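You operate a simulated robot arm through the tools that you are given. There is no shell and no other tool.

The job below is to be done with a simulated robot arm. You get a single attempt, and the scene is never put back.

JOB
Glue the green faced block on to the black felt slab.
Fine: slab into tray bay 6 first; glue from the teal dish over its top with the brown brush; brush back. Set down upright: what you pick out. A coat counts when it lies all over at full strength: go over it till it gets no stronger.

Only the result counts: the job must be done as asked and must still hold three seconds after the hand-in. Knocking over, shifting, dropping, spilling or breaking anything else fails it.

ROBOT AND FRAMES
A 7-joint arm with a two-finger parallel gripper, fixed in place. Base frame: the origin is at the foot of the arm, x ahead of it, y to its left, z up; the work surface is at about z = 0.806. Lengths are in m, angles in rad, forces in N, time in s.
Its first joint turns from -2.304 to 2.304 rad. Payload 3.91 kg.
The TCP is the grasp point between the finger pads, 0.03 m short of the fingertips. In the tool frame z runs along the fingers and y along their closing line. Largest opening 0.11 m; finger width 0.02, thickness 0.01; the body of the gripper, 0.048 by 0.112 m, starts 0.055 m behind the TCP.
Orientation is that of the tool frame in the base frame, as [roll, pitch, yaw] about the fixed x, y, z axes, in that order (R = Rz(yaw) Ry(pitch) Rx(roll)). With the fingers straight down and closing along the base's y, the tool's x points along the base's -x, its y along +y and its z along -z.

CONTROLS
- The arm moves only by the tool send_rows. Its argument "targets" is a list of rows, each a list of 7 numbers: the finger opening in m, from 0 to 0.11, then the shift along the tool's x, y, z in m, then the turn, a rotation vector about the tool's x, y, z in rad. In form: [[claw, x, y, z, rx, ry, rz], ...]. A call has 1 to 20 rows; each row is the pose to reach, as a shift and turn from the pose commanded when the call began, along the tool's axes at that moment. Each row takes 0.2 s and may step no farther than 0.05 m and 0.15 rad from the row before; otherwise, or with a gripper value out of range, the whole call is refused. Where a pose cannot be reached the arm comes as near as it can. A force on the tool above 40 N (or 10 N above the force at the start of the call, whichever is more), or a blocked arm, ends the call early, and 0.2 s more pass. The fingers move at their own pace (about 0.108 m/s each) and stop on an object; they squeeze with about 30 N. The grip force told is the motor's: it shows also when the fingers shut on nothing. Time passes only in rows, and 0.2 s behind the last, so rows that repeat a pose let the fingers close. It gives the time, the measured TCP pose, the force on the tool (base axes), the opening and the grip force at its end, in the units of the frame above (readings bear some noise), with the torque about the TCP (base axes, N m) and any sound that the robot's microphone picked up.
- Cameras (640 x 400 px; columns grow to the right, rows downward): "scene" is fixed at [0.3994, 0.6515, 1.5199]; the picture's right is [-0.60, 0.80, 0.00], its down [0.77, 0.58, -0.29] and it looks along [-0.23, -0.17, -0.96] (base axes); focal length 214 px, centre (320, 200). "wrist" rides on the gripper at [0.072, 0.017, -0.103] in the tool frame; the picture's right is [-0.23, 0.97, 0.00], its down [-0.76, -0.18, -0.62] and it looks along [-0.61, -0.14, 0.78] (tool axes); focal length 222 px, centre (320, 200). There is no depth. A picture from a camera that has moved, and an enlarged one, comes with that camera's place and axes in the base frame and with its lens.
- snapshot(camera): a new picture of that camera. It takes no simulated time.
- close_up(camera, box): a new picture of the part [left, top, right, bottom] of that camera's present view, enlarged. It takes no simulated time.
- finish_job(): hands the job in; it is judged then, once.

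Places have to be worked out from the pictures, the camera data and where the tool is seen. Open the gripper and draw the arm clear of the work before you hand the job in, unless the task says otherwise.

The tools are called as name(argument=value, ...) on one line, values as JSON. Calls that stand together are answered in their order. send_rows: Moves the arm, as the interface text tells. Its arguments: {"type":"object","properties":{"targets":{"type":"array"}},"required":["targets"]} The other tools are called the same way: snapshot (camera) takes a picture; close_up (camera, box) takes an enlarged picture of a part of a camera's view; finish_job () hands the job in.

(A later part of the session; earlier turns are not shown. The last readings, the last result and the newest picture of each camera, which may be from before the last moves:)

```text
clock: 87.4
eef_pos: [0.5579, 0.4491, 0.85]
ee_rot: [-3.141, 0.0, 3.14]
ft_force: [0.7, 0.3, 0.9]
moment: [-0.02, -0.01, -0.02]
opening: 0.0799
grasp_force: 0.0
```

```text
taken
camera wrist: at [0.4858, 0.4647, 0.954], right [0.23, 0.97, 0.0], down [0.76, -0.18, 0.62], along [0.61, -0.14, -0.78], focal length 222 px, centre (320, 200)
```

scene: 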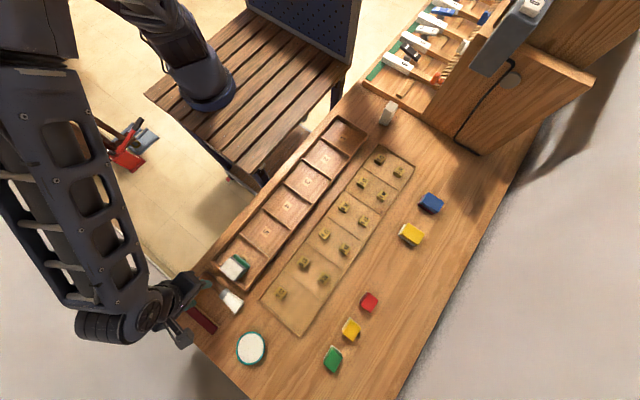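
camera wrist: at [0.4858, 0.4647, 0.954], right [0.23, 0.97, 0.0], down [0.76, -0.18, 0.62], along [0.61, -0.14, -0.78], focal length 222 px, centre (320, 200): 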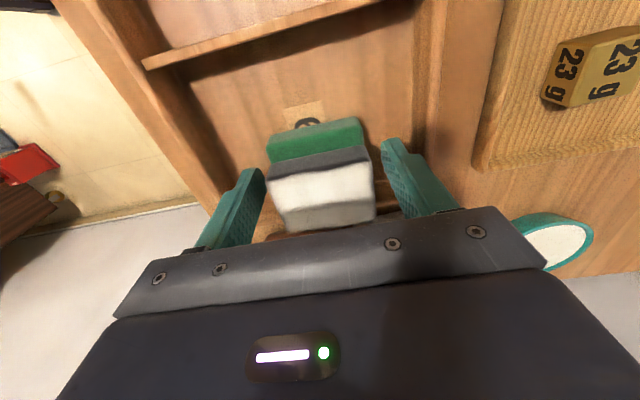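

Fingers straddle both slabs centrally. I close on them and lift a little to check that both come along.

send_rows(targets=[[0.05, 0, 0, 0, 0, 0, 0], [0.05, 0, 0, 0, 0, 0, 0], [0.05, 0, 0, 0, 0, 0, 0], [0.05, 0, 0, -0.01, 0, 0, 0], [0.05, 0, 0, -0.04, 0, 0, 0], [0.05, 0, 0, -0.08, 0, 0, 0], [0.05, 0, 0, -0.11, 0, 0, 0], [0.05, 0, 0, -0.11, 0, 0, 0]])

snapshot(camera="wrist")

close_up(camera="scene", box=[180, 210, 300, 310])

```text
clock: 89.2
eef_pos: [0.5593, 0.4503, 0.9629]
ee_rot: [3.141, 0.001, -3.14]
ft_force: [-0.3, -0.5, 0.0]
moment: [-0.01, 0.02, 0.03]
opening: 0.0609
grasp_force: 29.7
```

```text
taken
camera wrist: at [0.4859, 0.466, 1.0656], right [0.23, 0.97, 0.0], down [0.76, -0.18, 0.62], along [0.61, -0.14, -0.78], focal length 222 px, centre (320, 200)
```

wrist: 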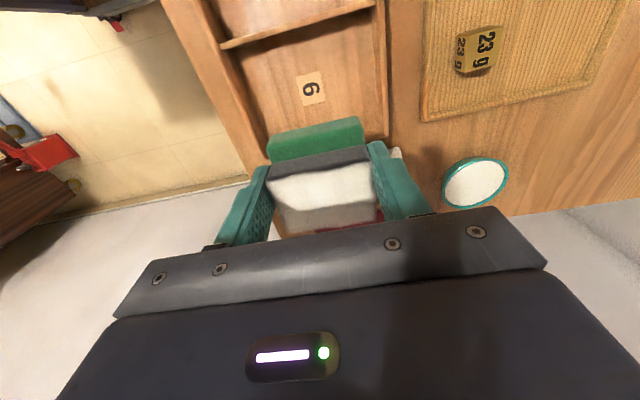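

```text
4.00 times, centred on (240, 260) of scene
camera zoom: at [0.3994, 0.6515, 1.5199], right [-0.6, 0.8, 0.0], down [0.77, 0.58, -0.29], along [-0.23, -0.17, -0.96], focal length 858 px, centre (640, -40)
```

zoom: 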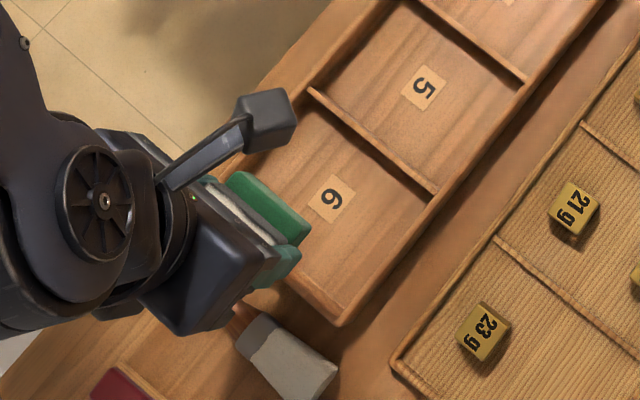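

Both slabs came along and bay 6 is clean. A close-up to measure where the green one sits relative to the hand.

close_up(camera="wrist", box=[250, 100, 400, 240])

```text
2.86 times, centred on (325, 170) of wrist
camera zoom: at [0.4859, 0.466, 1.0656], right [0.23, 0.97, 0.0], down [0.76, -0.18, 0.62], along [0.61, -0.14, -0.78], focal length 635 px, centre (306, 286)
```

zoom: 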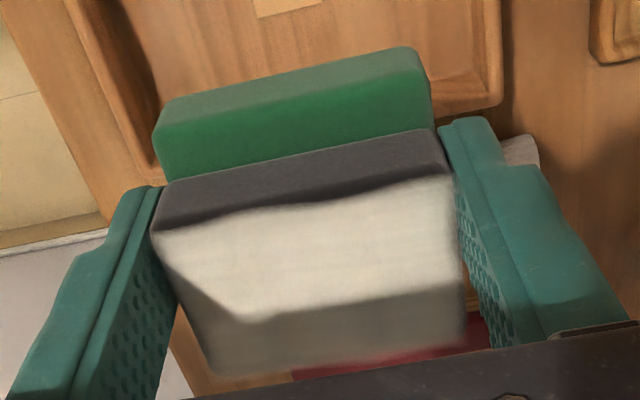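

The green slab's centre is at the TCP's x within a millimetre. I carry the pair back over the old spot (0.280, 0.8285).

send_rows(targets=[[0.05, 0.0253, 0.0344, 0, 0, 0, 0], [0.05, 0.0507, 0.0689, 0, 0, 0, 0], [0.05, 0.076, 0.1033, 0, 0, 0, 0], [0.05, 0.1013, 0.1377, 0, 0, 0, 0], [0.05, 0.1266, 0.1722, 0, 0, 0, 0], [0.05, 0.152, 0.2066, 0, 0, 0, 0], [0.05, 0.1773, 0.2411, 0, 0, 0, 0], [0.05, 0.2026, 0.2755, 0, 0, 0, 0], [0.05, 0.2279, 0.3099, 0, 0, 0, 0], [0.05, 0.2533, 0.3444, 0, 0, 0, 0], [0.05, 0.2786, 0.3788, 0, 0, 0, 0], [0.05, 0.2786, 0.3788, 0, 0, 0, 0]])

snapshot(camera="wrist")

```text
clock: 91.8
eef_pos: [0.2785, 0.8258, 0.9611]
ee_rot: [3.141, 0.0, -3.14]
ft_force: [-0.3, 0.4, -0.3]
moment: [0.02, -0.01, -0.02]
opening: 0.0611
grasp_force: 29.7
```

```text
taken
camera wrist: at [0.2065, 0.8418, 1.0643], right [0.23, 0.97, 0.0], down [0.76, -0.18, 0.62], along [0.61, -0.14, -0.78], focal length 222 px, centre (320, 200)
```

wrist: 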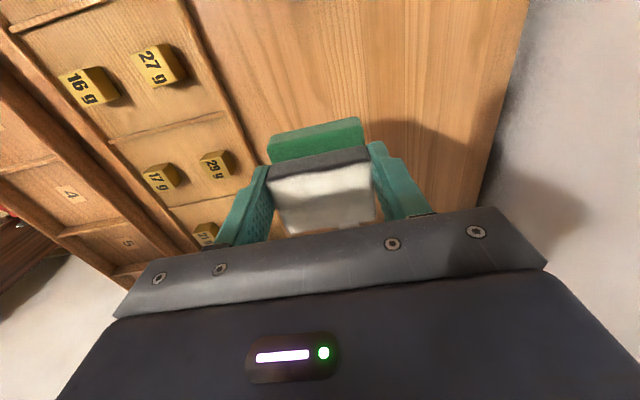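

TCP is at about (0.279, 0.8255), so I correct by +1 mm in x and +3 mm in y while lowering to just above the table.

send_rows(targets=[[0.05, -0.001, 0.003, 0.03, 0, 0, 0], [0.05, -0.001, 0.003, 0.07, 0, 0, 0], [0.05, -0.001, 0.003, 0.1, 0, 0, 0], [0.05, -0.001, 0.003, 0.11, 0, 0, 0], [0.05, -0.001, 0.003, 0.112, 0, 0, 0]])

```text
clock: 93.0
eef_pos: [0.2809, 0.8295, 0.8488]
ee_rot: [-3.141, 0.0, 3.142]
ft_force: [0.1, -1.2, 0.4]
moment: [-0.01, 0.05, -0.02]
opening: 0.0611
grasp_force: 29.8
```

send_rows(targets=[[0.05, 0, 0, 0.001, 0, 0, 0], [0.05, 0, 0, 0.002, 0, 0, 0], [0.05, 0, 0, 0.003, 0, 0, 0]])

snapshot(camera="wrist")

```text
clock: 93.8
eef_pos: [0.281, 0.8309, 0.8462]
ee_rot: [3.141, -0.001, 3.141]
ft_force: [-0.4, 0.5, -0.5]
moment: [-0.03, 0.0, 0.0]
opening: 0.0612
grasp_force: 29.8
```

```text
taken
camera wrist: at [0.2081, 0.8463, 0.9496], right [0.23, 0.97, 0.0], down [0.76, -0.18, 0.62], along [0.61, -0.14, -0.78], focal length 222 px, centre (320, 200)
```

wrist: 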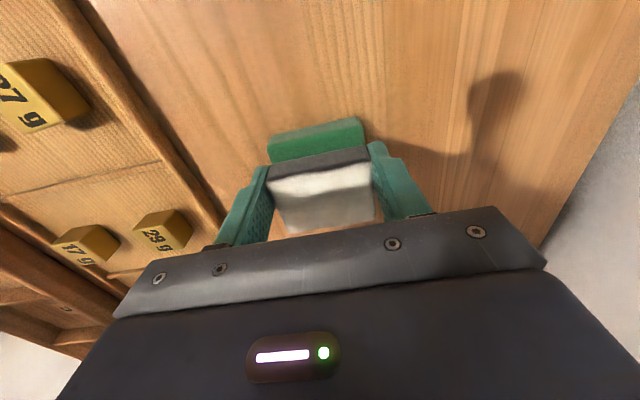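

send_rows(targets=[[0.05, 0, -0.0005, 0.001, 0, 0, 0], [0.05, 0, -0.0005, 0.002, 0, 0, 0]])

```text
clock: 94.4
eef_pos: [0.2814, 0.8302, 0.8457]
ee_rot: [-3.141, 0.001, -3.142]
ft_force: [0.2, -0.1, 4.3]
moment: [-0.1, -0.01, 0.01]
opening: 0.061
grasp_force: 30.3
```

Light contact (4 N): the green slab stands on the table. I open, rise to TCP z≈0.859 so the fingertips are above the green slab's top, and look.

send_rows(targets=[[0.08, 0, 0, 0, 0, 0, 0], [0.08, 0, 0, 0, 0, 0, 0], [0.08, 0, 0, -0.007, 0, 0, 0], [0.08, 0, 0, -0.0135, 0, 0, 0], [0.08, 0, 0, -0.0135, 0, 0, 0]])

snapshot(camera="wrist")

close_up(camera="wrist", box=[240, 100, 400, 240])

```text
clock: 95.6
eef_pos: [0.2806, 0.8296, 0.8592]
ee_rot: [-3.141, -0.001, 3.141]
ft_force: [-0.5, 0.0, 0.3]
moment: [-0.01, 0.0, 0.05]
opening: 0.0801
grasp_force: 0.0
```

```text
taken
camera wrist: at [0.2078, 0.8454, 0.9611], right [0.23, 0.97, 0.0], down [0.76, -0.18, 0.62], along [0.61, -0.14, -0.78], focal length 222 px, centre (320, 200)
```

wrist: 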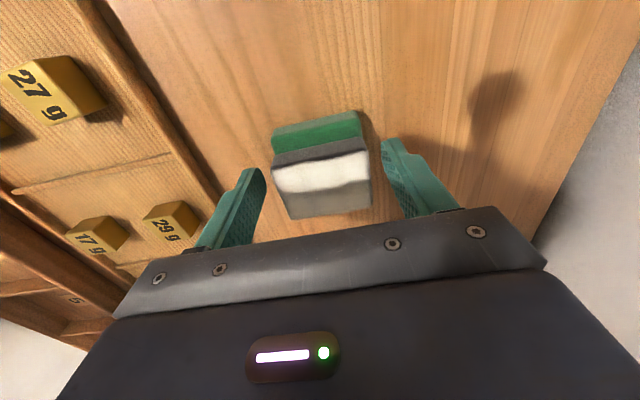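

```text
2.86 times, centred on (320, 170) of wrist
camera zoom: at [0.2078, 0.8454, 0.9611], right [0.23, 0.97, 0.0], down [0.76, -0.18, 0.62], along [0.61, -0.14, -0.78], focal length 635 px, centre (320, 286)
```

zoom: 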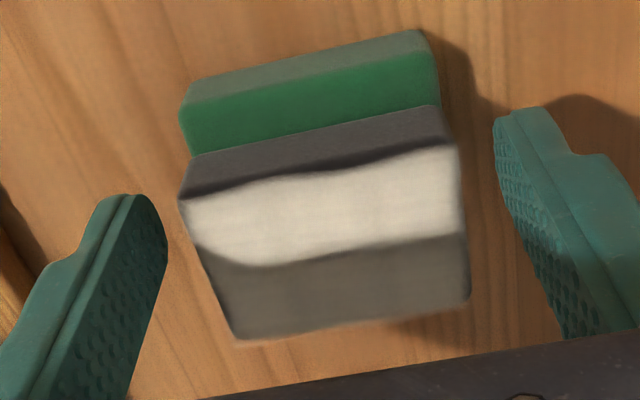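

The green slab is back with its −x edge at x≈0.258, as at the start. The black slab spans x 0.272–0.314, so I shift +12.5 mm in x, close on the black one alone and lift.

send_rows(targets=[[0.08, -0.0125, 0, 0, 0, 0, 0], [0.08, -0.0125, 0, 0, 0, 0, 0], [0.05, -0.0125, 0, 0, 0, 0, 0], [0.05, -0.0125, 0, 0, 0, 0, 0], [0.05, -0.0125, 0, 0, 0, 0, 0], [0.05, -0.0125, 0, -0.005, 0, 0, 0], [0.05, -0.0125, 0, -0.02, 0, 0, 0], [0.05, -0.0125, 0, -0.06, 0, 0, 0], [0.05, -0.0125, 0, -0.1, 0, 0, 0], [0.05, -0.0125, 0, -0.1, 0, 0, 0]])

snapshot(camera="wrist")

snapshot(camera="scene")

```text
clock: 97.8
eef_pos: [0.2931, 0.8304, 0.9603]
ee_rot: [3.141, 0.0, 3.141]
ft_force: [-1.2, -0.5, -0.5]
moment: [-0.02, -0.02, -0.03]
opening: 0.0604
grasp_force: 29.9
```

```text
taken
camera wrist: at [0.2199, 0.8457, 1.0627], right [0.23, 0.97, 0.0], down [0.76, -0.18, 0.62], along [0.61, -0.14, -0.78], focal length 222 px, centre (320, 200)
```

wrist: 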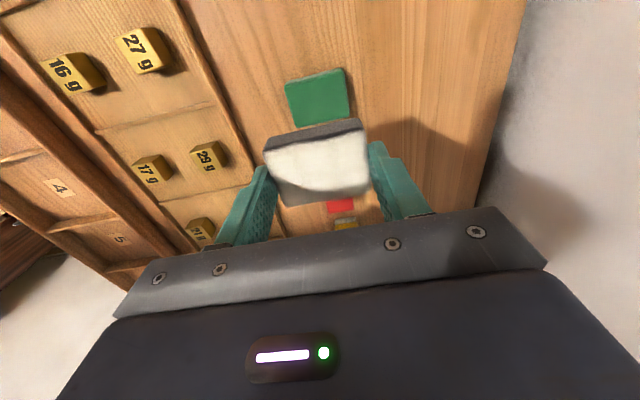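

```text
taken
```

scene: 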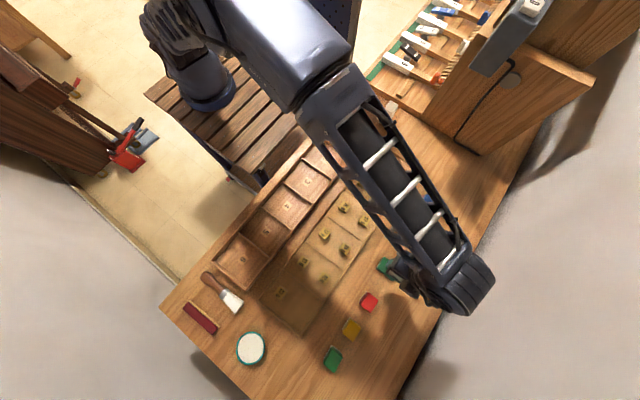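

Only the black slab came up and the green one stays at its old place. I carry the black slab to bay 6, this time close to the +x end wall (target centre x≈0.5665, y≈0.448).

send_rows(targets=[[0.05, -0.0249, -0.0347, 0, 0, 0, 0], [0.05, -0.0498, -0.0693, 0, 0, 0, 0], [0.05, -0.0747, -0.104, 0, 0, 0, 0], [0.05, -0.0996, -0.1387, 0, 0, 0, 0], [0.05, -0.1245, -0.1734, 0, 0, 0, 0], [0.05, -0.1494, -0.208, 0, 0, 0, 0], [0.05, -0.1743, -0.2427, 0, 0, 0, 0], [0.05, -0.1992, -0.2774, 0, 0, 0, 0], [0.05, -0.2241, -0.312, 0, 0, 0, 0], [0.05, -0.249, -0.3467, 0, 0, 0, 0], [0.05, -0.2739, -0.3814, 0, 0, 0, 0], [0.05, -0.2739, -0.3814, 0, 0, 0, 0]])

snapshot(camera="wrist")

snapshot(camera="scene")

```text
clock: 100.4
eef_pos: [0.5658, 0.4486, 0.9578]
ee_rot: [3.141, 0.0, -3.14]
ft_force: [0.2, 0.5, 0.0]
moment: [-0.02, -0.01, 0.0]
opening: 0.0607
grasp_force: 29.6
```

```text
taken
camera wrist: at [0.4937, 0.4639, 1.0607], right [0.23, 0.97, 0.0], down [0.76, -0.18, 0.62], along [0.61, -0.14, -0.78], focal length 222 px, centre (320, 200)
```

wrist: 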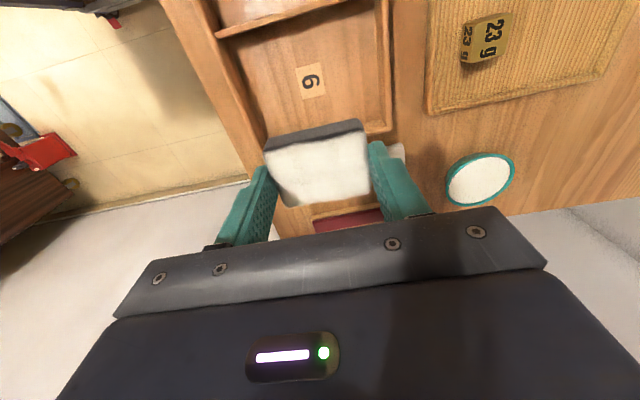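

```text
taken
```

scene: 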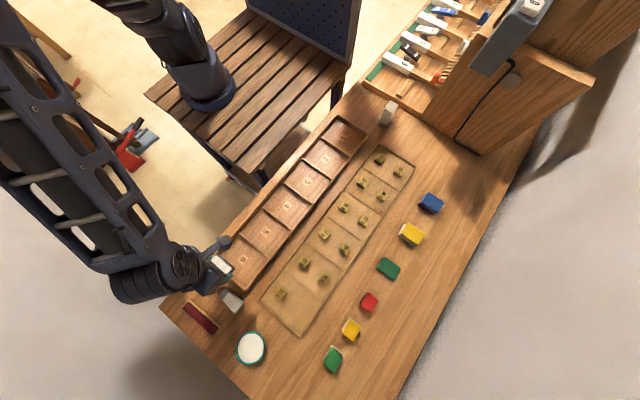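

The green slab sits where the black-on-green stack was. Bay wall inner face is near x≈0.592, so the present x is right. I lower the black slab toward the floor.

send_rows(targets=[[0.05, 0, 0, 0.04, 0, 0, 0], [0.05, 0, 0, 0.08, 0, 0, 0], [0.05, 0, 0, 0.1, 0, 0, 0], [0.05, 0, 0, 0.107, 0, 0, 0], [0.05, 0, 0, 0.107, 0, 0, 0]])

```text
clock: 101.6
eef_pos: [0.567, 0.4494, 0.8508]
ee_rot: [3.141, 0.0, 3.141]
ft_force: [0.3, 0.4, -0.5]
moment: [0.02, 0.01, -0.02]
opening: 0.0606
grasp_force: 29.7
```

send_rows(targets=[[0.05, 0, 0, 0.001, 0, 0, 0], [0.05, 0, 0, 0.002, 0, 0, 0], [0.05, 0, 0, 0.003, 0, 0, 0]])

```text
clock: 102.4
eef_pos: [0.5674, 0.4489, 0.8484]
ee_rot: [-3.142, -0.001, -3.14]
ft_force: [-0.4, 0.1, -0.2]
moment: [0.0, 0.03, -0.01]
opening: 0.0609
grasp_force: 30.2
```

send_rows(targets=[[0.05, 0, 0, 0.001, 0, 0, 0], [0.05, 0, 0, 0.002, 0, 0, 0]])

```text
clock: 103.0
eef_pos: [0.5682, 0.4492, 0.8464]
ee_rot: [-3.141, 0.0, -3.14]
ft_force: [-0.5, 0.3, -0.6]
moment: [0.0, 0.0, 0.01]
opening: 0.0605
grasp_force: 30.2
```

send_rows(targets=[[0.05, 0, 0, 0.001, 0, 0, 0], [0.05, 0, 0, 0.002, 0, 0, 0]])

```text
clock: 103.6
eef_pos: [0.5671, 0.4494, 0.845]
ee_rot: [-3.141, 0.001, -3.14]
ft_force: [0.2, 0.3, -0.9]
moment: [0.01, 0.0, 0.01]
opening: 0.0606
grasp_force: 29.6
```

send_rows(targets=[[0.05, 0, 0, 0.001, 0, 0, 0], [0.05, 0, 0, 0.002, 0, 0, 0]])

```text
clock: 104.2
eef_pos: [0.5668, 0.4494, 0.8417]
ee_rot: [-3.14, -0.001, -3.14]
ft_force: [0.9, -0.5, 0.4]
moment: [0.03, -0.01, -0.03]
opening: 0.0604
grasp_force: 30.2
```

Close to where the fingertips would reach the floor; I look before going further.

snapshot(camera="wrist")

close_up(camera="wrist", box=[230, 90, 420, 240])

close_up(camera="scene", box=[200, 225, 290, 285])

```text
taken
camera wrist: at [0.4943, 0.465, 0.9451], right [0.23, 0.97, 0.0], down [0.76, -0.18, 0.62], along [0.61, -0.14, -0.78], focal length 222 px, centre (320, 200)
```

wrist: 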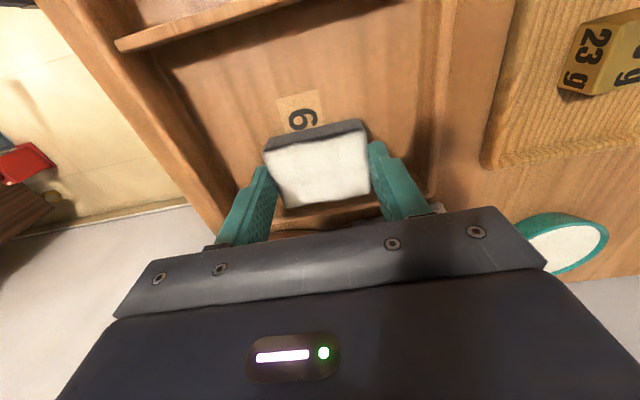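

```text
2.67 times, centred on (325, 165) of wrist
camera zoom: at [0.4943, 0.465, 0.9451], right [0.23, 0.97, 0.0], down [0.76, -0.18, 0.62], along [0.61, -0.14, -0.78], focal length 592 px, centre (307, 293)
```

zoom: 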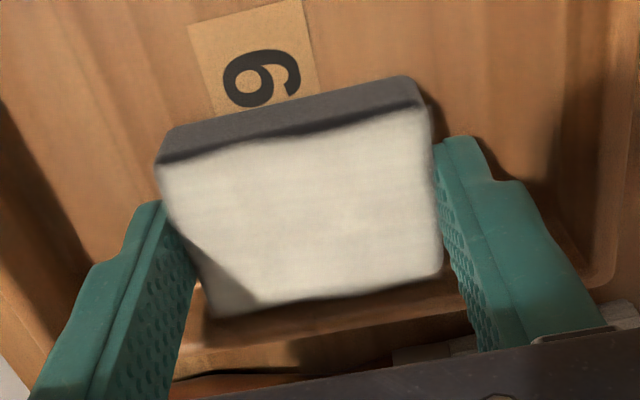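

```text
6.67 times, centred on (245, 255) of scene
camera zoom: at [0.3994, 0.6515, 1.5199], right [-0.6, 0.8, 0.0], down [0.77, 0.58, -0.29], along [-0.23, -0.17, -0.96], focal length 1430 px, centre (820, -167)
```

zoom: 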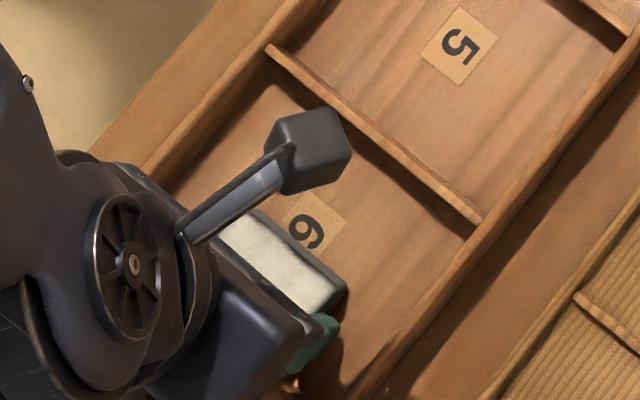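

The slab is practically down. One more millimetre to feel for contact.

send_rows(targets=[[0.05, 0, 0, 0.0007, 0, 0, 0], [0.05, 0, 0, 0.0014, 0, 0, 0]])

```text
clock: 104.8
eef_pos: [0.5675, 0.4492, 0.8419]
ee_rot: [3.14, 0.002, -3.141]
ft_force: [-1.2, -0.2, 18.0]
moment: [-0.09, 0.08, -0.03]
opening: 0.0604
grasp_force: 29.8
```

Contact (18 N). I relieve 1 mm, open to 0.08 and rise.

send_rows(targets=[[0.05, 0, 0, -0.001, 0, 0, 0], [0.08, 0, 0, -0.001, 0, 0, 0], [0.08, 0, 0, -0.001, 0, 0, 0], [0.08, 0, 0, -0.02, 0, 0, 0], [0.08, 0, 0, -0.06, 0, 0, 0], [0.08, 0, 0, -0.11, 0, 0, 0], [0.08, 0, 0, -0.11, 0, 0, 0]])

snapshot(camera="wrist")

close_up(camera="wrist", box=[230, 70, 410, 220])

```text
clock: 106.4
eef_pos: [0.5658, 0.4489, 0.9534]
ee_rot: [3.14, 0.001, -3.14]
ft_force: [-0.5, 0.6, -0.2]
moment: [-0.01, -0.02, 0.01]
opening: 0.0801
grasp_force: 0.1
```

```text
taken
camera wrist: at [0.4937, 0.4643, 1.0557], right [0.23, 0.97, 0.0], down [0.76, -0.18, 0.62], along [0.61, -0.14, -0.78], focal length 222 px, centre (320, 200)
```

wrist: 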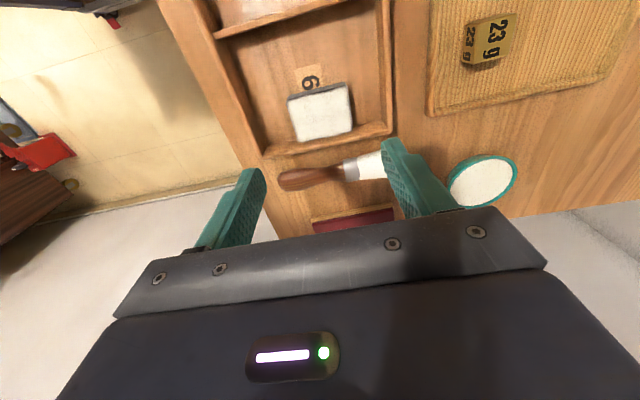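

```text
2.67 times, centred on (320, 145) of wrist
camera zoom: at [0.4937, 0.4643, 1.0557], right [0.23, 0.97, 0.0], down [0.76, -0.18, 0.62], along [0.61, -0.14, -0.78], focal length 592 px, centre (320, 347)
```

zoom: 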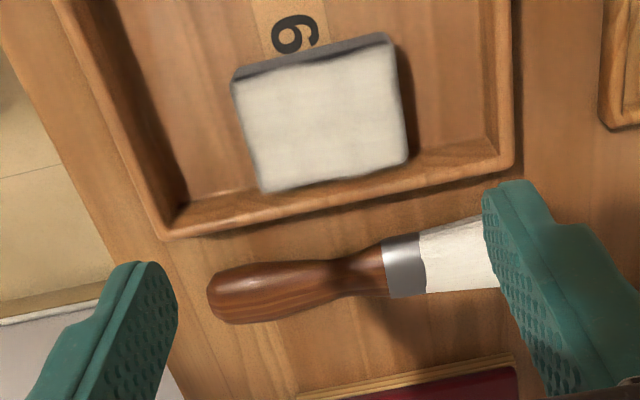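

The black slab now lies alone in bay 6 (x≈0.546–0.587, y≈0.420–0.478). I go back to the brush to renew the coat, especially along the −x edge, using a steeper tilt and lighter pressure.

send_rows(targets=[[0.08, -0.0072, 0, 0.002, 0, 0, 0.1428], [0.08, -0.0145, 0, 0.004, 0, 0, 0.2856], [0.08, -0.0217, 0, 0.006, 0, 0, 0.4284], [0.07, -0.0289, 0, 0.01, 0, 0, 0.5712], [0.06, -0.0361, 0, 0.015, 0, 0, 0.714], [0.05, -0.0434, 0, 0.02, 0, 0, 0.8568], [0.045, -0.0506, -0.0005, 0.025, 0, 0, 0.9996], [0.045, -0.0578, -0.0005, 0.03, 0, 0, 1.1424], [0.045, -0.065, -0.001, 0.035, 0, 0, 1.2852], [0.045, -0.0723, -0.001, 0.04, 0, 0, 1.428], [0.045, -0.0795, -0.001, 0.045, 0, 0, 1.5708], [0.045, -0.0795, -0.001, 0.06, 0, 0, 1.5708], [0.045, -0.0795, -0.001, 0.06, 0, 0, 1.5708]])

close_up(camera="wrist", box=[240, 60, 400, 220])

```text
clock: 109.2
eef_pos: [0.6468, 0.4476, 0.8907]
ee_rot: [3.142, 0.0, 1.571]
ft_force: [-1.2, 0.4, -0.3]
moment: [0.0, -0.01, 0.02]
opening: 0.0449
grasp_force: 0.1
```

```text
2.50 times, centred on (320, 140) of wrist
camera zoom: at [0.6637, 0.5187, 0.9928], right [0.97, -0.23, 0.0], down [-0.18, -0.76, 0.62], along [-0.14, -0.61, -0.78], focal length 555 px, centre (320, 350)
```

zoom: 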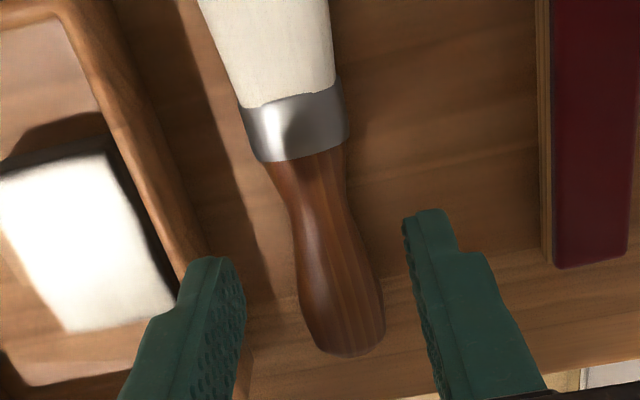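

The brush handle axis is at x≈0.645, ferrule edge at y≈0.461. I align to (0.645, 0.4495), go down to z≈0.840 and close.

send_rows(targets=[[0.045, 0.0028, -0.0017, 0.02, 0, 0, 0], [0.045, 0.0028, -0.0017, 0.04, 0, 0, 0], [0.045, 0.0028, -0.0017, 0.05, 0, 0, 0], [0.045, 0.0028, -0.0017, 0.05, 0, 0, 0], [0.01, 0.0028, -0.0017, 0.05, 0, 0, 0], [0.01, 0.0028, -0.0017, 0.05, 0, 0, 0], [0.01, 0.0028, -0.0017, 0.05, 0, 0, 0]])

close_up(camera="wrist", box=[240, 60, 400, 220])

```text
clock: 110.8
eef_pos: [0.6457, 0.4497, 0.8417]
ee_rot: [3.141, 0.001, 1.571]
ft_force: [-0.5, 0.0, 0.0]
moment: [0.0, 0.0, -0.01]
opening: 0.029
grasp_force: 30.4
```

```text
2.50 times, centred on (320, 140) of wrist
camera zoom: at [0.6619, 0.5211, 0.9433], right [0.97, -0.23, 0.0], down [-0.18, -0.76, 0.62], along [-0.14, -0.61, -0.78], focal length 555 px, centre (320, 350)
```

zoom: 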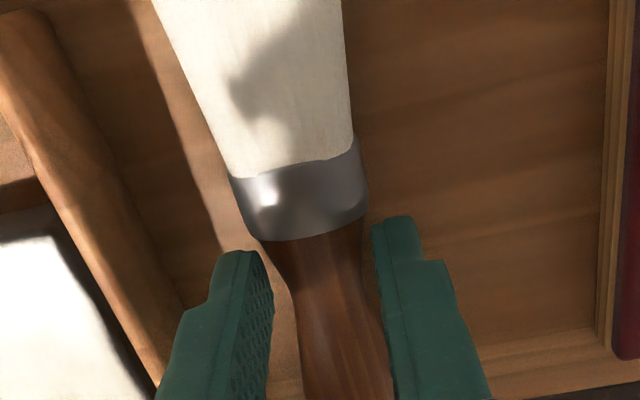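

Gripped closer to the ferrule (tip ≈ 0.084 m ahead of the TCP). I lift and swing to near the dish, bristles turned toward −x.

send_rows(targets=[[0.01, 0, 0, -0.03, 0, 0, 0], [0.01, 0, 0, -0.075, 0, 0, 0], [0.01, 0, 0, -0.12, 0, 0, 0], [0.01, 0, 0, -0.139, 0, 0, 0], [0.01, 0.0137, 0.0086, -0.139, 0, 0, -0.1428], [0.01, 0.0273, 0.0172, -0.139, 0, 0, -0.2856], [0.01, 0.041, 0.0258, -0.139, 0, 0, -0.4284], [0.01, 0.0547, 0.0344, -0.139, 0, 0, -0.5712], [0.01, 0.0683, 0.043, -0.139, 0, 0, -0.714], [0.01, 0.082, 0.0515, -0.139, 0, 0, -0.8568], [0.01, 0.0956, 0.0601, -0.139, 0, 0, -0.9996], [0.01, 0.1093, 0.0687, -0.139, 0, 0, -1.1424], [0.01, 0.123, 0.0773, -0.139, 0, 0, -1.2852], [0.01, 0.1366, 0.0859, -0.139, 0, 0, -1.428], [0.01, 0.1503, 0.0945, -0.139, 0, 0, -1.5708], [0.01, 0.1503, 0.0945, -0.139, 0, 0, -1.5708]])

snapshot(camera="wrist")

close_up(camera="scene", box=[218, 252, 258, 284])

```text
clock: 114.2
eef_pos: [0.7401, 0.6006, 0.9816]
ee_rot: [3.141, 0.001, -3.139]
ft_force: [-0.1, 0.9, 0.0]
moment: [0.02, -0.04, 0.02]
opening: 0.0291
grasp_force: 29.9
```

```text
taken
camera wrist: at [0.667, 0.6164, 1.0833], right [0.23, 0.97, 0.0], down [0.76, -0.18, 0.62], along [0.61, -0.14, -0.78], focal length 222 px, centre (320, 200)
```

wrist: 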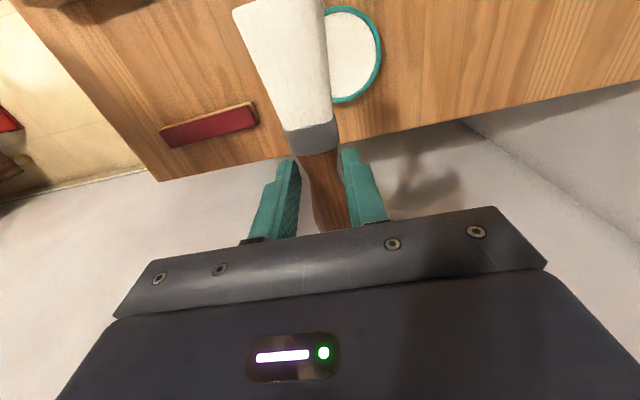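

```text
12.50 times, centred on (238, 268) of scene
camera zoom: at [0.3994, 0.6515, 1.5199], right [-0.6, 0.8, 0.0], down [0.77, 0.58, -0.29], along [-0.23, -0.17, -0.96], focal length 2681 px, centre (1345, -650)
```

zoom: 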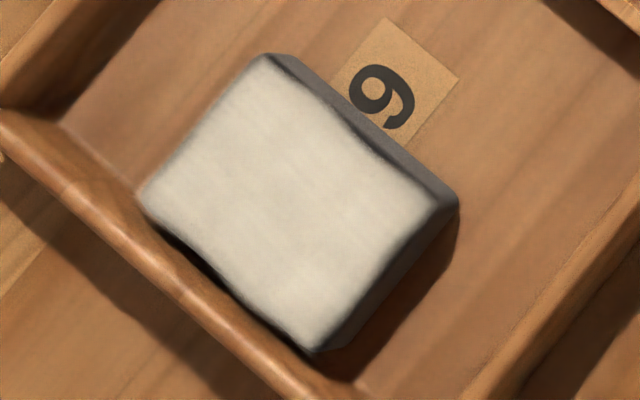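

The whole brush is in the wrist view now. The coat still has thin spots along the middle of the −x and +x edges. I tilt to 60° with the tip over the dish centre for a fresh load.

send_rows(targets=[[0.01, 0.002, 0.0045, 0, 0, -0.1496, 0], [0.01, 0.0045, 0.009, 0, 0, -0.2992, 0], [0.01, 0.0065, 0.0135, 0, 0, -0.4488, 0], [0.01, 0.009, 0.018, 0, 0, -0.5984, 0], [0.01, 0.011, 0.0225, 0, 0, -0.748, 0], [0.01, 0.013, 0.027, 0, 0, -0.8976, 0], [0.01, 0.015, 0.031, 0, 0, -1.0472, 0], [0.01, 0.015, 0.031, 0, 0, -1.0472, 0]])

snapshot(camera="wrist")

snapshot(camera="scene")

```text
clock: 116.0
eef_pos: [0.7251, 0.6333, 0.9798]
ee_rot: [-3.14, 1.048, -3.141]
ft_force: [0.6, 0.1, -1.0]
moment: [-0.03, 0.01, 0.01]
opening: 0.0289
grasp_force: 29.8
```

```text
taken
camera wrist: at [0.5985, 0.6484, 0.9678], right [0.11, 0.97, 0.2], down [-0.16, -0.18, 0.97], along [0.98, -0.14, 0.14], focal length 222 px, centre (320, 200)
```

wrist: 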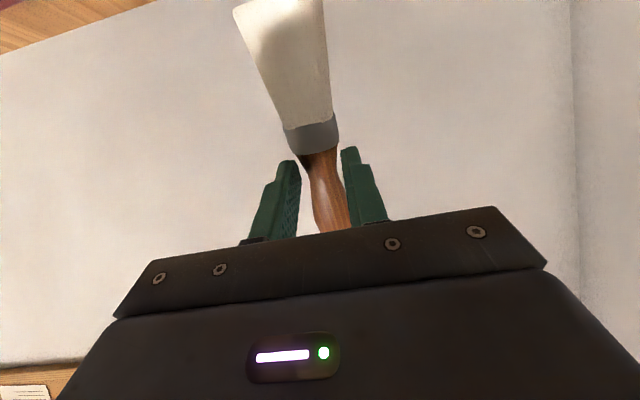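

```text
taken
```

scene: 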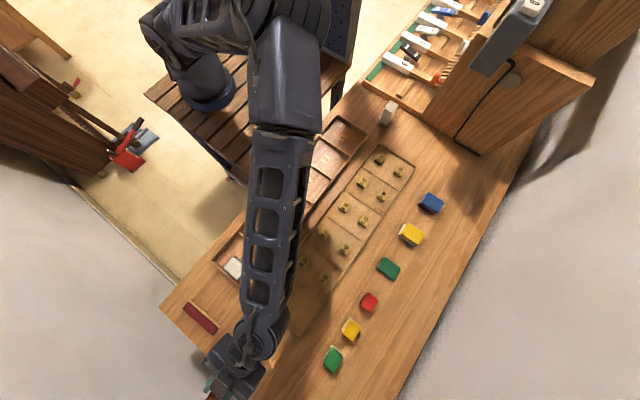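

Tilt reached, all clear. I lower the bristles into the dish.

send_rows(targets=[[0.01, 0.026, -0.001, 0.015, 0, 0, 0], [0.01, 0.0433, -0.002, 0.025, 0, 0, 0], [0.01, 0.0563, -0.002, 0.0325, 0, 0, 0], [0.01, 0.0598, -0.002, 0.0345, 0, 0, 0], [0.01, 0.0615, -0.002, 0.0355, 0, 0, 0]])

snapshot(camera="wrist")

```text
clock: 117.2
eef_pos: [0.7247, 0.6302, 0.9119]
ee_rot: [3.136, 1.049, 3.139]
ft_force: [4.0, 1.5, 27.6]
moment: [0.04, -0.12, -0.01]
opening: 0.029
grasp_force: 30.0
```

```text
taken
camera wrist: at [0.5996, 0.6459, 0.9002], right [0.11, 0.97, 0.2], down [-0.16, -0.18, 0.97], along [0.98, -0.14, 0.14], focal length 222 px, centre (320, 200)
```

wrist: 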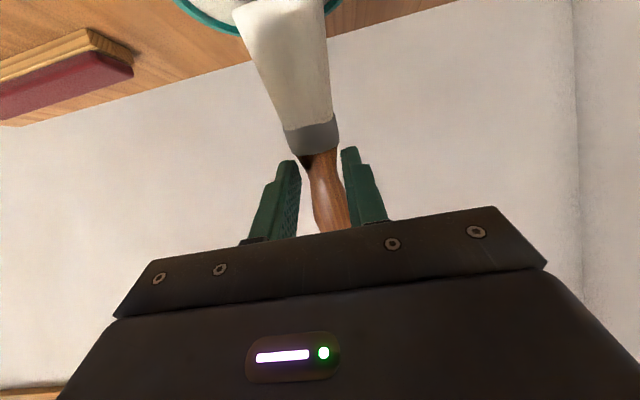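

The bristles touched the dish bottom (27 N, with hardly any moment at this steeper tilt). I lift and go to the slab's −y lane; contact there should come near TCP z≈0.919.

send_rows(targets=[[0.01, -0.0173, 0, -0.01, 0, 0, 0], [0.01, -0.0433, 0, -0.025, 0, 0, 0], [0.01, -0.065, 0, -0.0375, 0, 0, 0], [0.01, -0.0513, -0.0328, -0.0613, 0, 0, 0], [0.01, -0.0375, -0.0656, -0.0851, 0, 0, 0], [0.01, -0.0238, -0.0984, -0.109, 0, 0, 0], [0.01, -0.01, -0.1311, -0.1328, 0, 0, 0], [0.01, 0.0037, -0.1639, -0.1566, 0, 0, 0], [0.01, 0.0175, -0.1967, -0.1804, 0, 0, 0], [0.01, 0.0478, -0.1967, -0.1629, 0, 0, 0], [0.01, 0.0695, -0.1967, -0.1504, 0, 0, 0], [0.01, 0.0712, -0.1967, -0.1494, 0, 0, 0]])

snapshot(camera="wrist")

snapshot(camera="scene")

```text
clock: 119.8
eef_pos: [0.5615, 0.4329, 0.9217]
ee_rot: [-3.14, 1.046, -3.14]
ft_force: [-0.7, 0.0, -0.7]
moment: [-0.02, 0.04, -0.03]
opening: 0.029
grasp_force: 30.0
```

```text
taken
camera wrist: at [0.4346, 0.4494, 0.9108], right [0.11, 0.97, 0.2], down [-0.16, -0.18, 0.97], along [0.98, -0.14, 0.13], focal length 222 px, centre (320, 200)
```

wrist: 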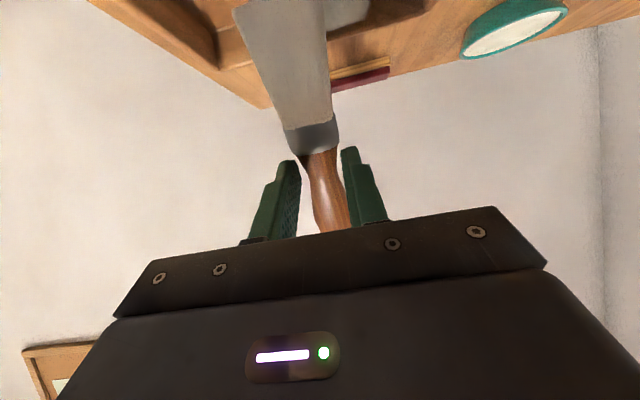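

```text
taken
```

scene: 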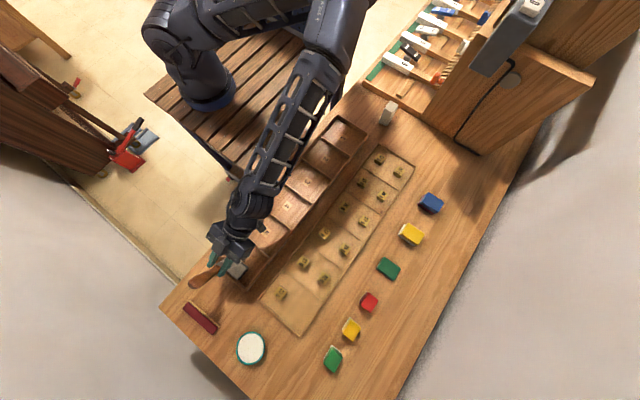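

send_rows(targets=[[0.01, 0.0009, 0, 0.0005, 0, 0, 0], [0.01, 0.0017, 0, 0.001, 0, 0, 0]])

```text
clock: 120.4
eef_pos: [0.56, 0.4346, 0.9196]
ee_rot: [3.14, 1.047, 3.141]
ft_force: [1.7, -0.5, 8.5]
moment: [0.07, 0.02, 0.03]
opening: 0.029
grasp_force: 29.9
```

Contact at z≈0.920 (8.5 N) as predicted. I probe 2.5 mm further toward −x to start right at the edge.

send_rows(targets=[[0.01, -0.0017, 0, -0.001, 0, 0, 0], [0.01, -0.0004, 0, -0.0032, 0, 0, 0], [0.01, 0.0013, 0, -0.0022, 0, 0, 0]])

```text
clock: 121.2
eef_pos: [0.5585, 0.4342, 0.9217]
ee_rot: [3.14, 1.047, 3.141]
ft_force: [-0.2, -0.3, 10.0]
moment: [-0.03, 0.09, -0.04]
opening: 0.0288
grasp_force: 29.6
```

send_rows(targets=[[0.01, -0.0017, 0, -0.001, 0, 0, 0], [0.01, -0.0004, 0, -0.0032, 0, 0, 0], [0.01, 0.0012, 0, -0.0022, 0, 0, 0]])

```text
clock: 122.0
eef_pos: [0.5552, 0.4336, 0.9197]
ee_rot: [3.141, 1.049, 3.14]
ft_force: [-0.8, -0.2, 10.8]
moment: [0.06, 0.11, 0.02]
opening: 0.0288
grasp_force: 29.3
```

send_rows(targets=[[0.01, -0.0017, 0, -0.001, 0, 0, 0], [0.01, -0.0004, 0, -0.0032, 0, 0, 0], [0.01, 0.0011, 0, -0.0023, 0, 0, 0]])

```text
clock: 122.8
eef_pos: [0.5516, 0.4327, 0.9204]
ee_rot: [3.139, 1.048, -3.141]
ft_force: [-0.4, -0.5, 9.4]
moment: [0.03, 0.14, -0.02]
opening: 0.0288
grasp_force: 30.0
```

send_rows(targets=[[0.01, -0.0017, 0, -0.001, 0, 0, 0], [0.01, -0.0004, 0, -0.0032, 0, 0, 0], [0.01, 0.0011, 0, -0.0023, 0, 0, 0]])

close_up(camera="wrist", box=[200, 0, 400, 120])

close_up(camera="scene", box=[205, 235, 277, 283])

```text
clock: 123.6
eef_pos: [0.5501, 0.4331, 0.9214]
ee_rot: [-3.142, 1.048, -3.141]
ft_force: [0.4, -0.8, -1.1]
moment: [0.02, -0.01, 0.02]
opening: 0.0288
grasp_force: 30.4
```

```text
3.20 times, centred on (300, 60) of wrist
camera zoom: at [0.4234, 0.4492, 0.9091], right [0.11, 0.97, 0.2], down [-0.16, -0.18, 0.97], along [0.98, -0.14, 0.13], focal length 711 px, centre (384, 648)
```

zoom: 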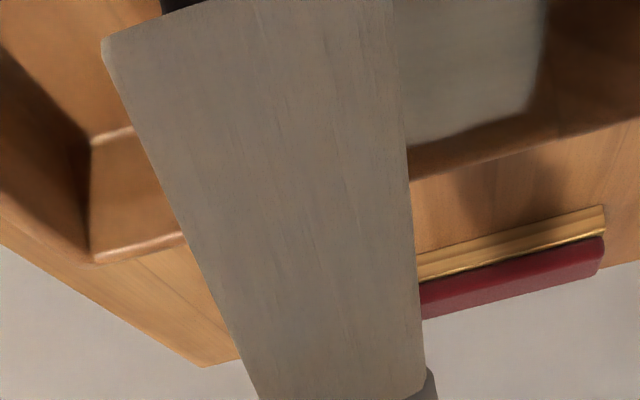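

```text
8.33 times, centred on (241, 259) of scene
camera zoom: at [0.3994, 0.6515, 1.5199], right [-0.6, 0.8, 0.0], down [0.77, 0.58, -0.29], along [-0.23, -0.17, -0.96], focal length 1787 px, centre (978, -292)
```

zoom: 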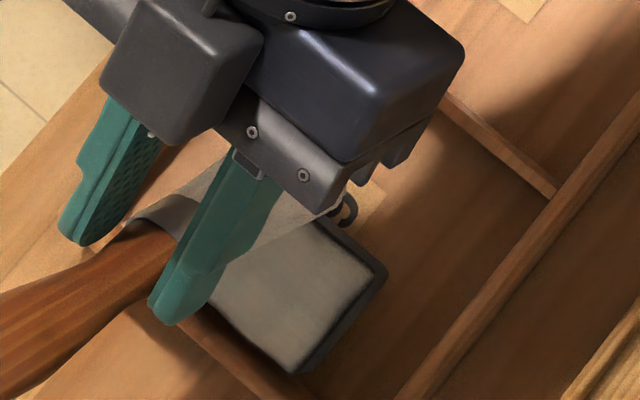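

Contact is lost there, so the −x edge corresponds to TCP x≈0.5515; the slab has not moved. Now I stroke the −y lane and the middle lane from this edge all the way past the +x edge.

send_rows(targets=[[0.01, -0.0017, 0, -0.001, 0, 0, 0], [0.01, -0.003, 0, 0.0012, 0, 0, 0], [0.01, -0.0011, 0, 0.0023, 0, 0, 0], [0.01, -0.0056, 0, 0.0101, 0, 0, 0], [0.01, -0.0101, 0, 0.0179, 0, 0, 0], [0.01, -0.0146, 0, 0.0257, 0, 0, 0], [0.01, -0.0191, 0, 0.0335, 0, 0, 0], [0.01, -0.0236, 0, 0.0413, 0, 0, 0], [0.01, -0.0261, 0, 0.0456, 0, 0, 0], [0.01, -0.0391, 0, 0.0381, 0, 0, 0], [0.01, -0.0266, 0.0072, 0.0165, 0, 0, 0], [0.01, -0.0141, 0.0145, -0.0052, 0, 0, 0], [0.01, -0.0037, 0.0145, 0.0008, 0, 0, 0], [0.01, -0.0011, 0.0145, 0.0023, 0, 0, 0]])

```text
clock: 126.6
eef_pos: [0.5506, 0.4472, 0.919]
ee_rot: [3.141, 1.046, 3.141]
ft_force: [-0.5, 0.1, -0.8]
moment: [0.01, 0.02, -0.03]
opening: 0.029
grasp_force: 30.0
```

No contact at the middle lane's start: the slab has probably moved the ~3 mm gap to the end wall. I raise, shift +4 mm and come down again.

send_rows(targets=[[0.01, -0.0035, 0, -0.002, 0, 0, 0], [0.01, -0.0055, 0, 0.0015, 0, 0, 0], [0.01, -0.003, 0, 0.003, 0, 0, 0], [0.01, -0.002, 0, 0.0035, 0, 0, 0]])

```text
clock: 127.6
eef_pos: [0.5549, 0.4479, 0.9202]
ee_rot: [3.141, 1.049, 3.141]
ft_force: [0.1, 0.7, -0.3]
moment: [-0.01, 0.01, -0.02]
opening: 0.029
grasp_force: 29.9
```

close_up(camera="scene", box=[205, 235, 277, 283])

snapshot(camera="wrist")

```text
8.33 times, centred on (241, 259) of scene
camera zoom: at [0.3994, 0.6515, 1.5199], right [-0.6, 0.8, 0.0], down [0.77, 0.58, -0.29], along [-0.23, -0.17, -0.96], focal length 1787 px, centre (978, -292)
```

zoom: 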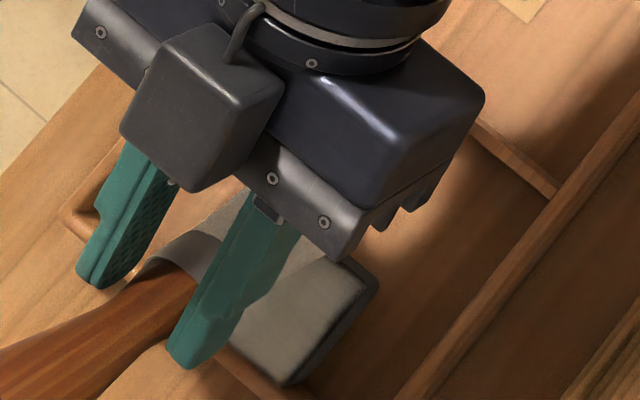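

```text
taken
camera wrist: at [0.4297, 0.4631, 0.9083], right [0.11, 0.97, 0.2], down [-0.16, -0.18, 0.97], along [0.98, -0.14, 0.13], focal length 222 px, centre (320, 200)
```

wrist: 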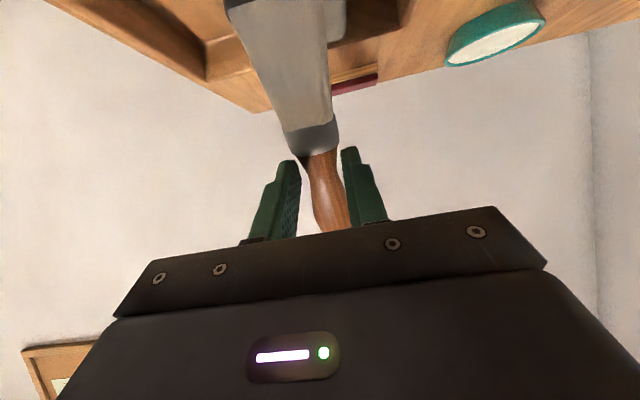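

The slab slid about 8 mm to the wall; its −x edge now corresponds to TCP x≈0.5595. I raise, move to x≈0.561 and come down.

send_rows(targets=[[0.01, -0.0043, 0, -0.0025, 0, 0, 0], [0.01, -0.0073, 0, 0.0027, 0, 0, 0], [0.01, -0.0043, 0, 0.0045, 0, 0, 0], [0.01, -0.0034, 0, 0.005, 0, 0, 0]])

```text
clock: 128.6
eef_pos: [0.5617, 0.4478, 0.9206]
ee_rot: [-3.141, 1.048, -3.14]
ft_force: [0.2, 0.7, 0.0]
moment: [-0.03, 0.0, 0.02]
opening: 0.0287
grasp_force: 29.8
```

send_rows(targets=[[0.01, 0.0006, 0, 0.0004, 0, 0, 0], [0.01, 0.0012, 0, 0.0007, 0, 0, 0]])

```text
clock: 129.2
eef_pos: [0.5615, 0.448, 0.9184]
ee_rot: [3.141, 1.048, -3.14]
ft_force: [-0.7, 0.4, 0.5]
moment: [-0.05, 0.02, -0.01]
opening: 0.029
grasp_force: 30.3
```

send_rows(targets=[[0.01, -0.0043, 0, -0.0025, 0, 0, 0], [0.01, -0.0058, 0, 0.0001, 0, 0, 0], [0.01, -0.0028, 0, 0.0019, 0, 0, 0], [0.01, -0.0019, 0, 0.0024, 0, 0, 0]])

```text
clock: 130.2
eef_pos: [0.5658, 0.4464, 0.9189]
ee_rot: [3.141, 1.047, -3.141]
ft_force: [-0.3, 0.1, -0.7]
moment: [-0.01, -0.02, -0.03]
opening: 0.0289
grasp_force: 29.4
```

send_rows(targets=[[0.01, 0.0009, 0, 0.0005, 0, 0, 0], [0.01, 0.0017, 0, 0.001, 0, 0, 0]])

close_up(camera="wrist", box=[200, 0, 400, 240])

```text
clock: 130.8
eef_pos: [0.566, 0.4476, 0.9187]
ee_rot: [3.14, 1.049, 3.14]
ft_force: [0.2, -0.3, 16.2]
moment: [-0.06, 0.35, 0.03]
opening: 0.0287
grasp_force: 29.9
```

```text
1.67 times, centred on (300, 120) of wrist
camera zoom: at [0.4394, 0.4632, 0.9067], right [0.11, 0.97, 0.2], down [-0.16, -0.18, 0.97], along [0.98, -0.14, 0.14], focal length 370 px, centre (353, 333)
```

zoom: 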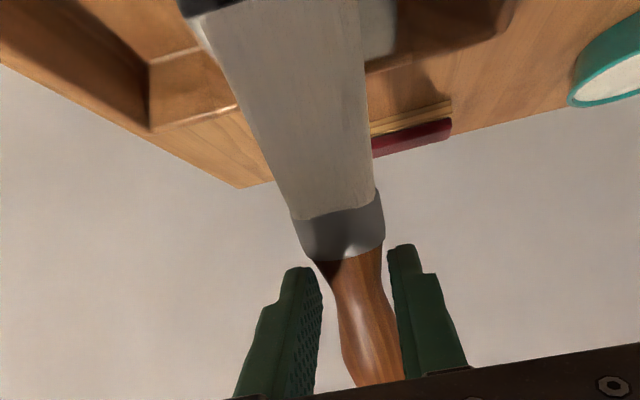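

The brush slid ~2 mm back axially, so contact is lower than before; slab and brush are otherwise fine. I ease off and restart the middle lane 3.5 mm closer to the −x edge with less pressure.

send_rows(targets=[[0.01, -0.0026, 0, -0.0015, 0, 0, 0], [0.01, -0.0009, 0, -0.0045, 0, 0, 0], [0.01, 0.0008, 0, -0.0035, 0, 0, 0]])

```text
clock: 131.6
eef_pos: [0.5618, 0.4472, 0.9188]
ee_rot: [-3.141, 1.047, 3.142]
ft_force: [0.0, 0.1, 0.1]
moment: [0.01, -0.02, 0.0]
opening: 0.0289
grasp_force: 30.5
```

send_rows(targets=[[0.01, 0.0004, 0, 0.00025, 0, 0, 0], [0.01, 0.0006, 0, 0.00035, 0, 0, 0]])

```text
clock: 132.2
eef_pos: [0.5628, 0.4481, 0.9177]
ee_rot: [3.14, 1.047, 3.14]
ft_force: [0.3, -1.5, 0.3]
moment: [0.01, 0.05, 0.0]
opening: 0.0289
grasp_force: 30.2
```

send_rows(targets=[[0.01, 0.0004, 0, 0.00025, 0, 0, 0], [0.01, 0.0006, 0, 0.00035, 0, 0, 0]])

```text
clock: 132.8
eef_pos: [0.5628, 0.4481, 0.9177]
ee_rot: [3.141, 1.046, 3.141]
ft_force: [-7.9, -1.2, 5.2]
moment: [-0.1, 0.75, 0.02]
opening: 0.0291
grasp_force: 29.9
```

The side force shows the tip is just over the −x edge. I raise, move 5.5 mm toward +x and come down again.

send_rows(targets=[[0.01, -0.0035, 0, -0.002, 0, 0, 0], [0.01, -0.0063, 0, 0.0028, 0, 0, 0], [0.01, -0.0044, 0, 0.0039, 0, 0, 0], [0.01, -0.0037, 0, 0.0043, 0, 0, 0]])

close_up(camera="scene", box=[205, 235, 277, 283])

```text
clock: 133.8
eef_pos: [0.5683, 0.4475, 0.919]
ee_rot: [3.139, 1.049, 3.141]
ft_force: [0.1, 0.0, 5.5]
moment: [0.01, 0.13, 0.05]
opening: 0.029
grasp_force: 29.8
```

```text
8.33 times, centred on (241, 259) of scene
camera zoom: at [0.3994, 0.6515, 1.5199], right [-0.6, 0.8, 0.0], down [0.77, 0.58, -0.29], along [-0.23, -0.17, -0.96], focal length 1787 px, centre (978, -292)
```

zoom: 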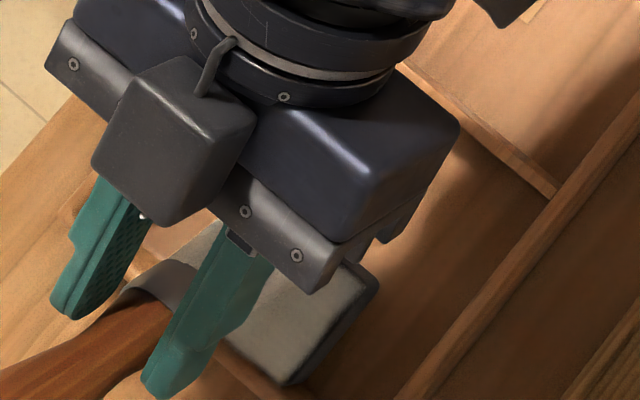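

Clean contact (5.5 N) on the top near its −x edge. I stroke the middle lane and set down at the start of the +y lane.

send_rows(targets=[[0.01, -0.0045, 0, 0.0078, 0, 0, 0], [0.01, -0.009, 0, 0.0156, 0, 0, 0], [0.01, -0.0135, 0, 0.0234, 0, 0, 0], [0.01, -0.018, 0, 0.0312, 0, 0, 0], [0.01, -0.0225, 0, 0.039, 0, 0, 0], [0.01, -0.025, 0, 0.0433, 0, 0, 0], [0.01, -0.038, 0, 0.0358, 0, 0, 0], [0.01, -0.0255, 0.0072, 0.0142, 0, 0, 0], [0.01, -0.013, 0.0145, -0.0075, 0, 0, 0], [0.01, -0.0026, 0.0145, -0.0015, 0, 0, 0], [0.01, 0, 0.0145, 0, 0, 0, 0]])

```text
clock: 136.2
eef_pos: [0.5664, 0.4614, 0.9183]
ee_rot: [3.142, 1.047, -3.14]
ft_force: [-0.5, -0.2, -1.8]
moment: [-0.03, 0.03, -0.05]
opening: 0.029
grasp_force: 30.1
```

send_rows(targets=[[0.01, 0.0004, 0, 0.00025, 0, 0, 0], [0.01, 0.0009, 0, 0.0005, 0, 0, 0]])

```text
clock: 136.8
eef_pos: [0.5667, 0.4629, 0.9188]
ee_rot: [3.141, 1.048, -3.14]
ft_force: [-0.3, 0.3, -0.5]
moment: [0.01, 0.03, 0.01]
opening: 0.0292
grasp_force: 29.9
```

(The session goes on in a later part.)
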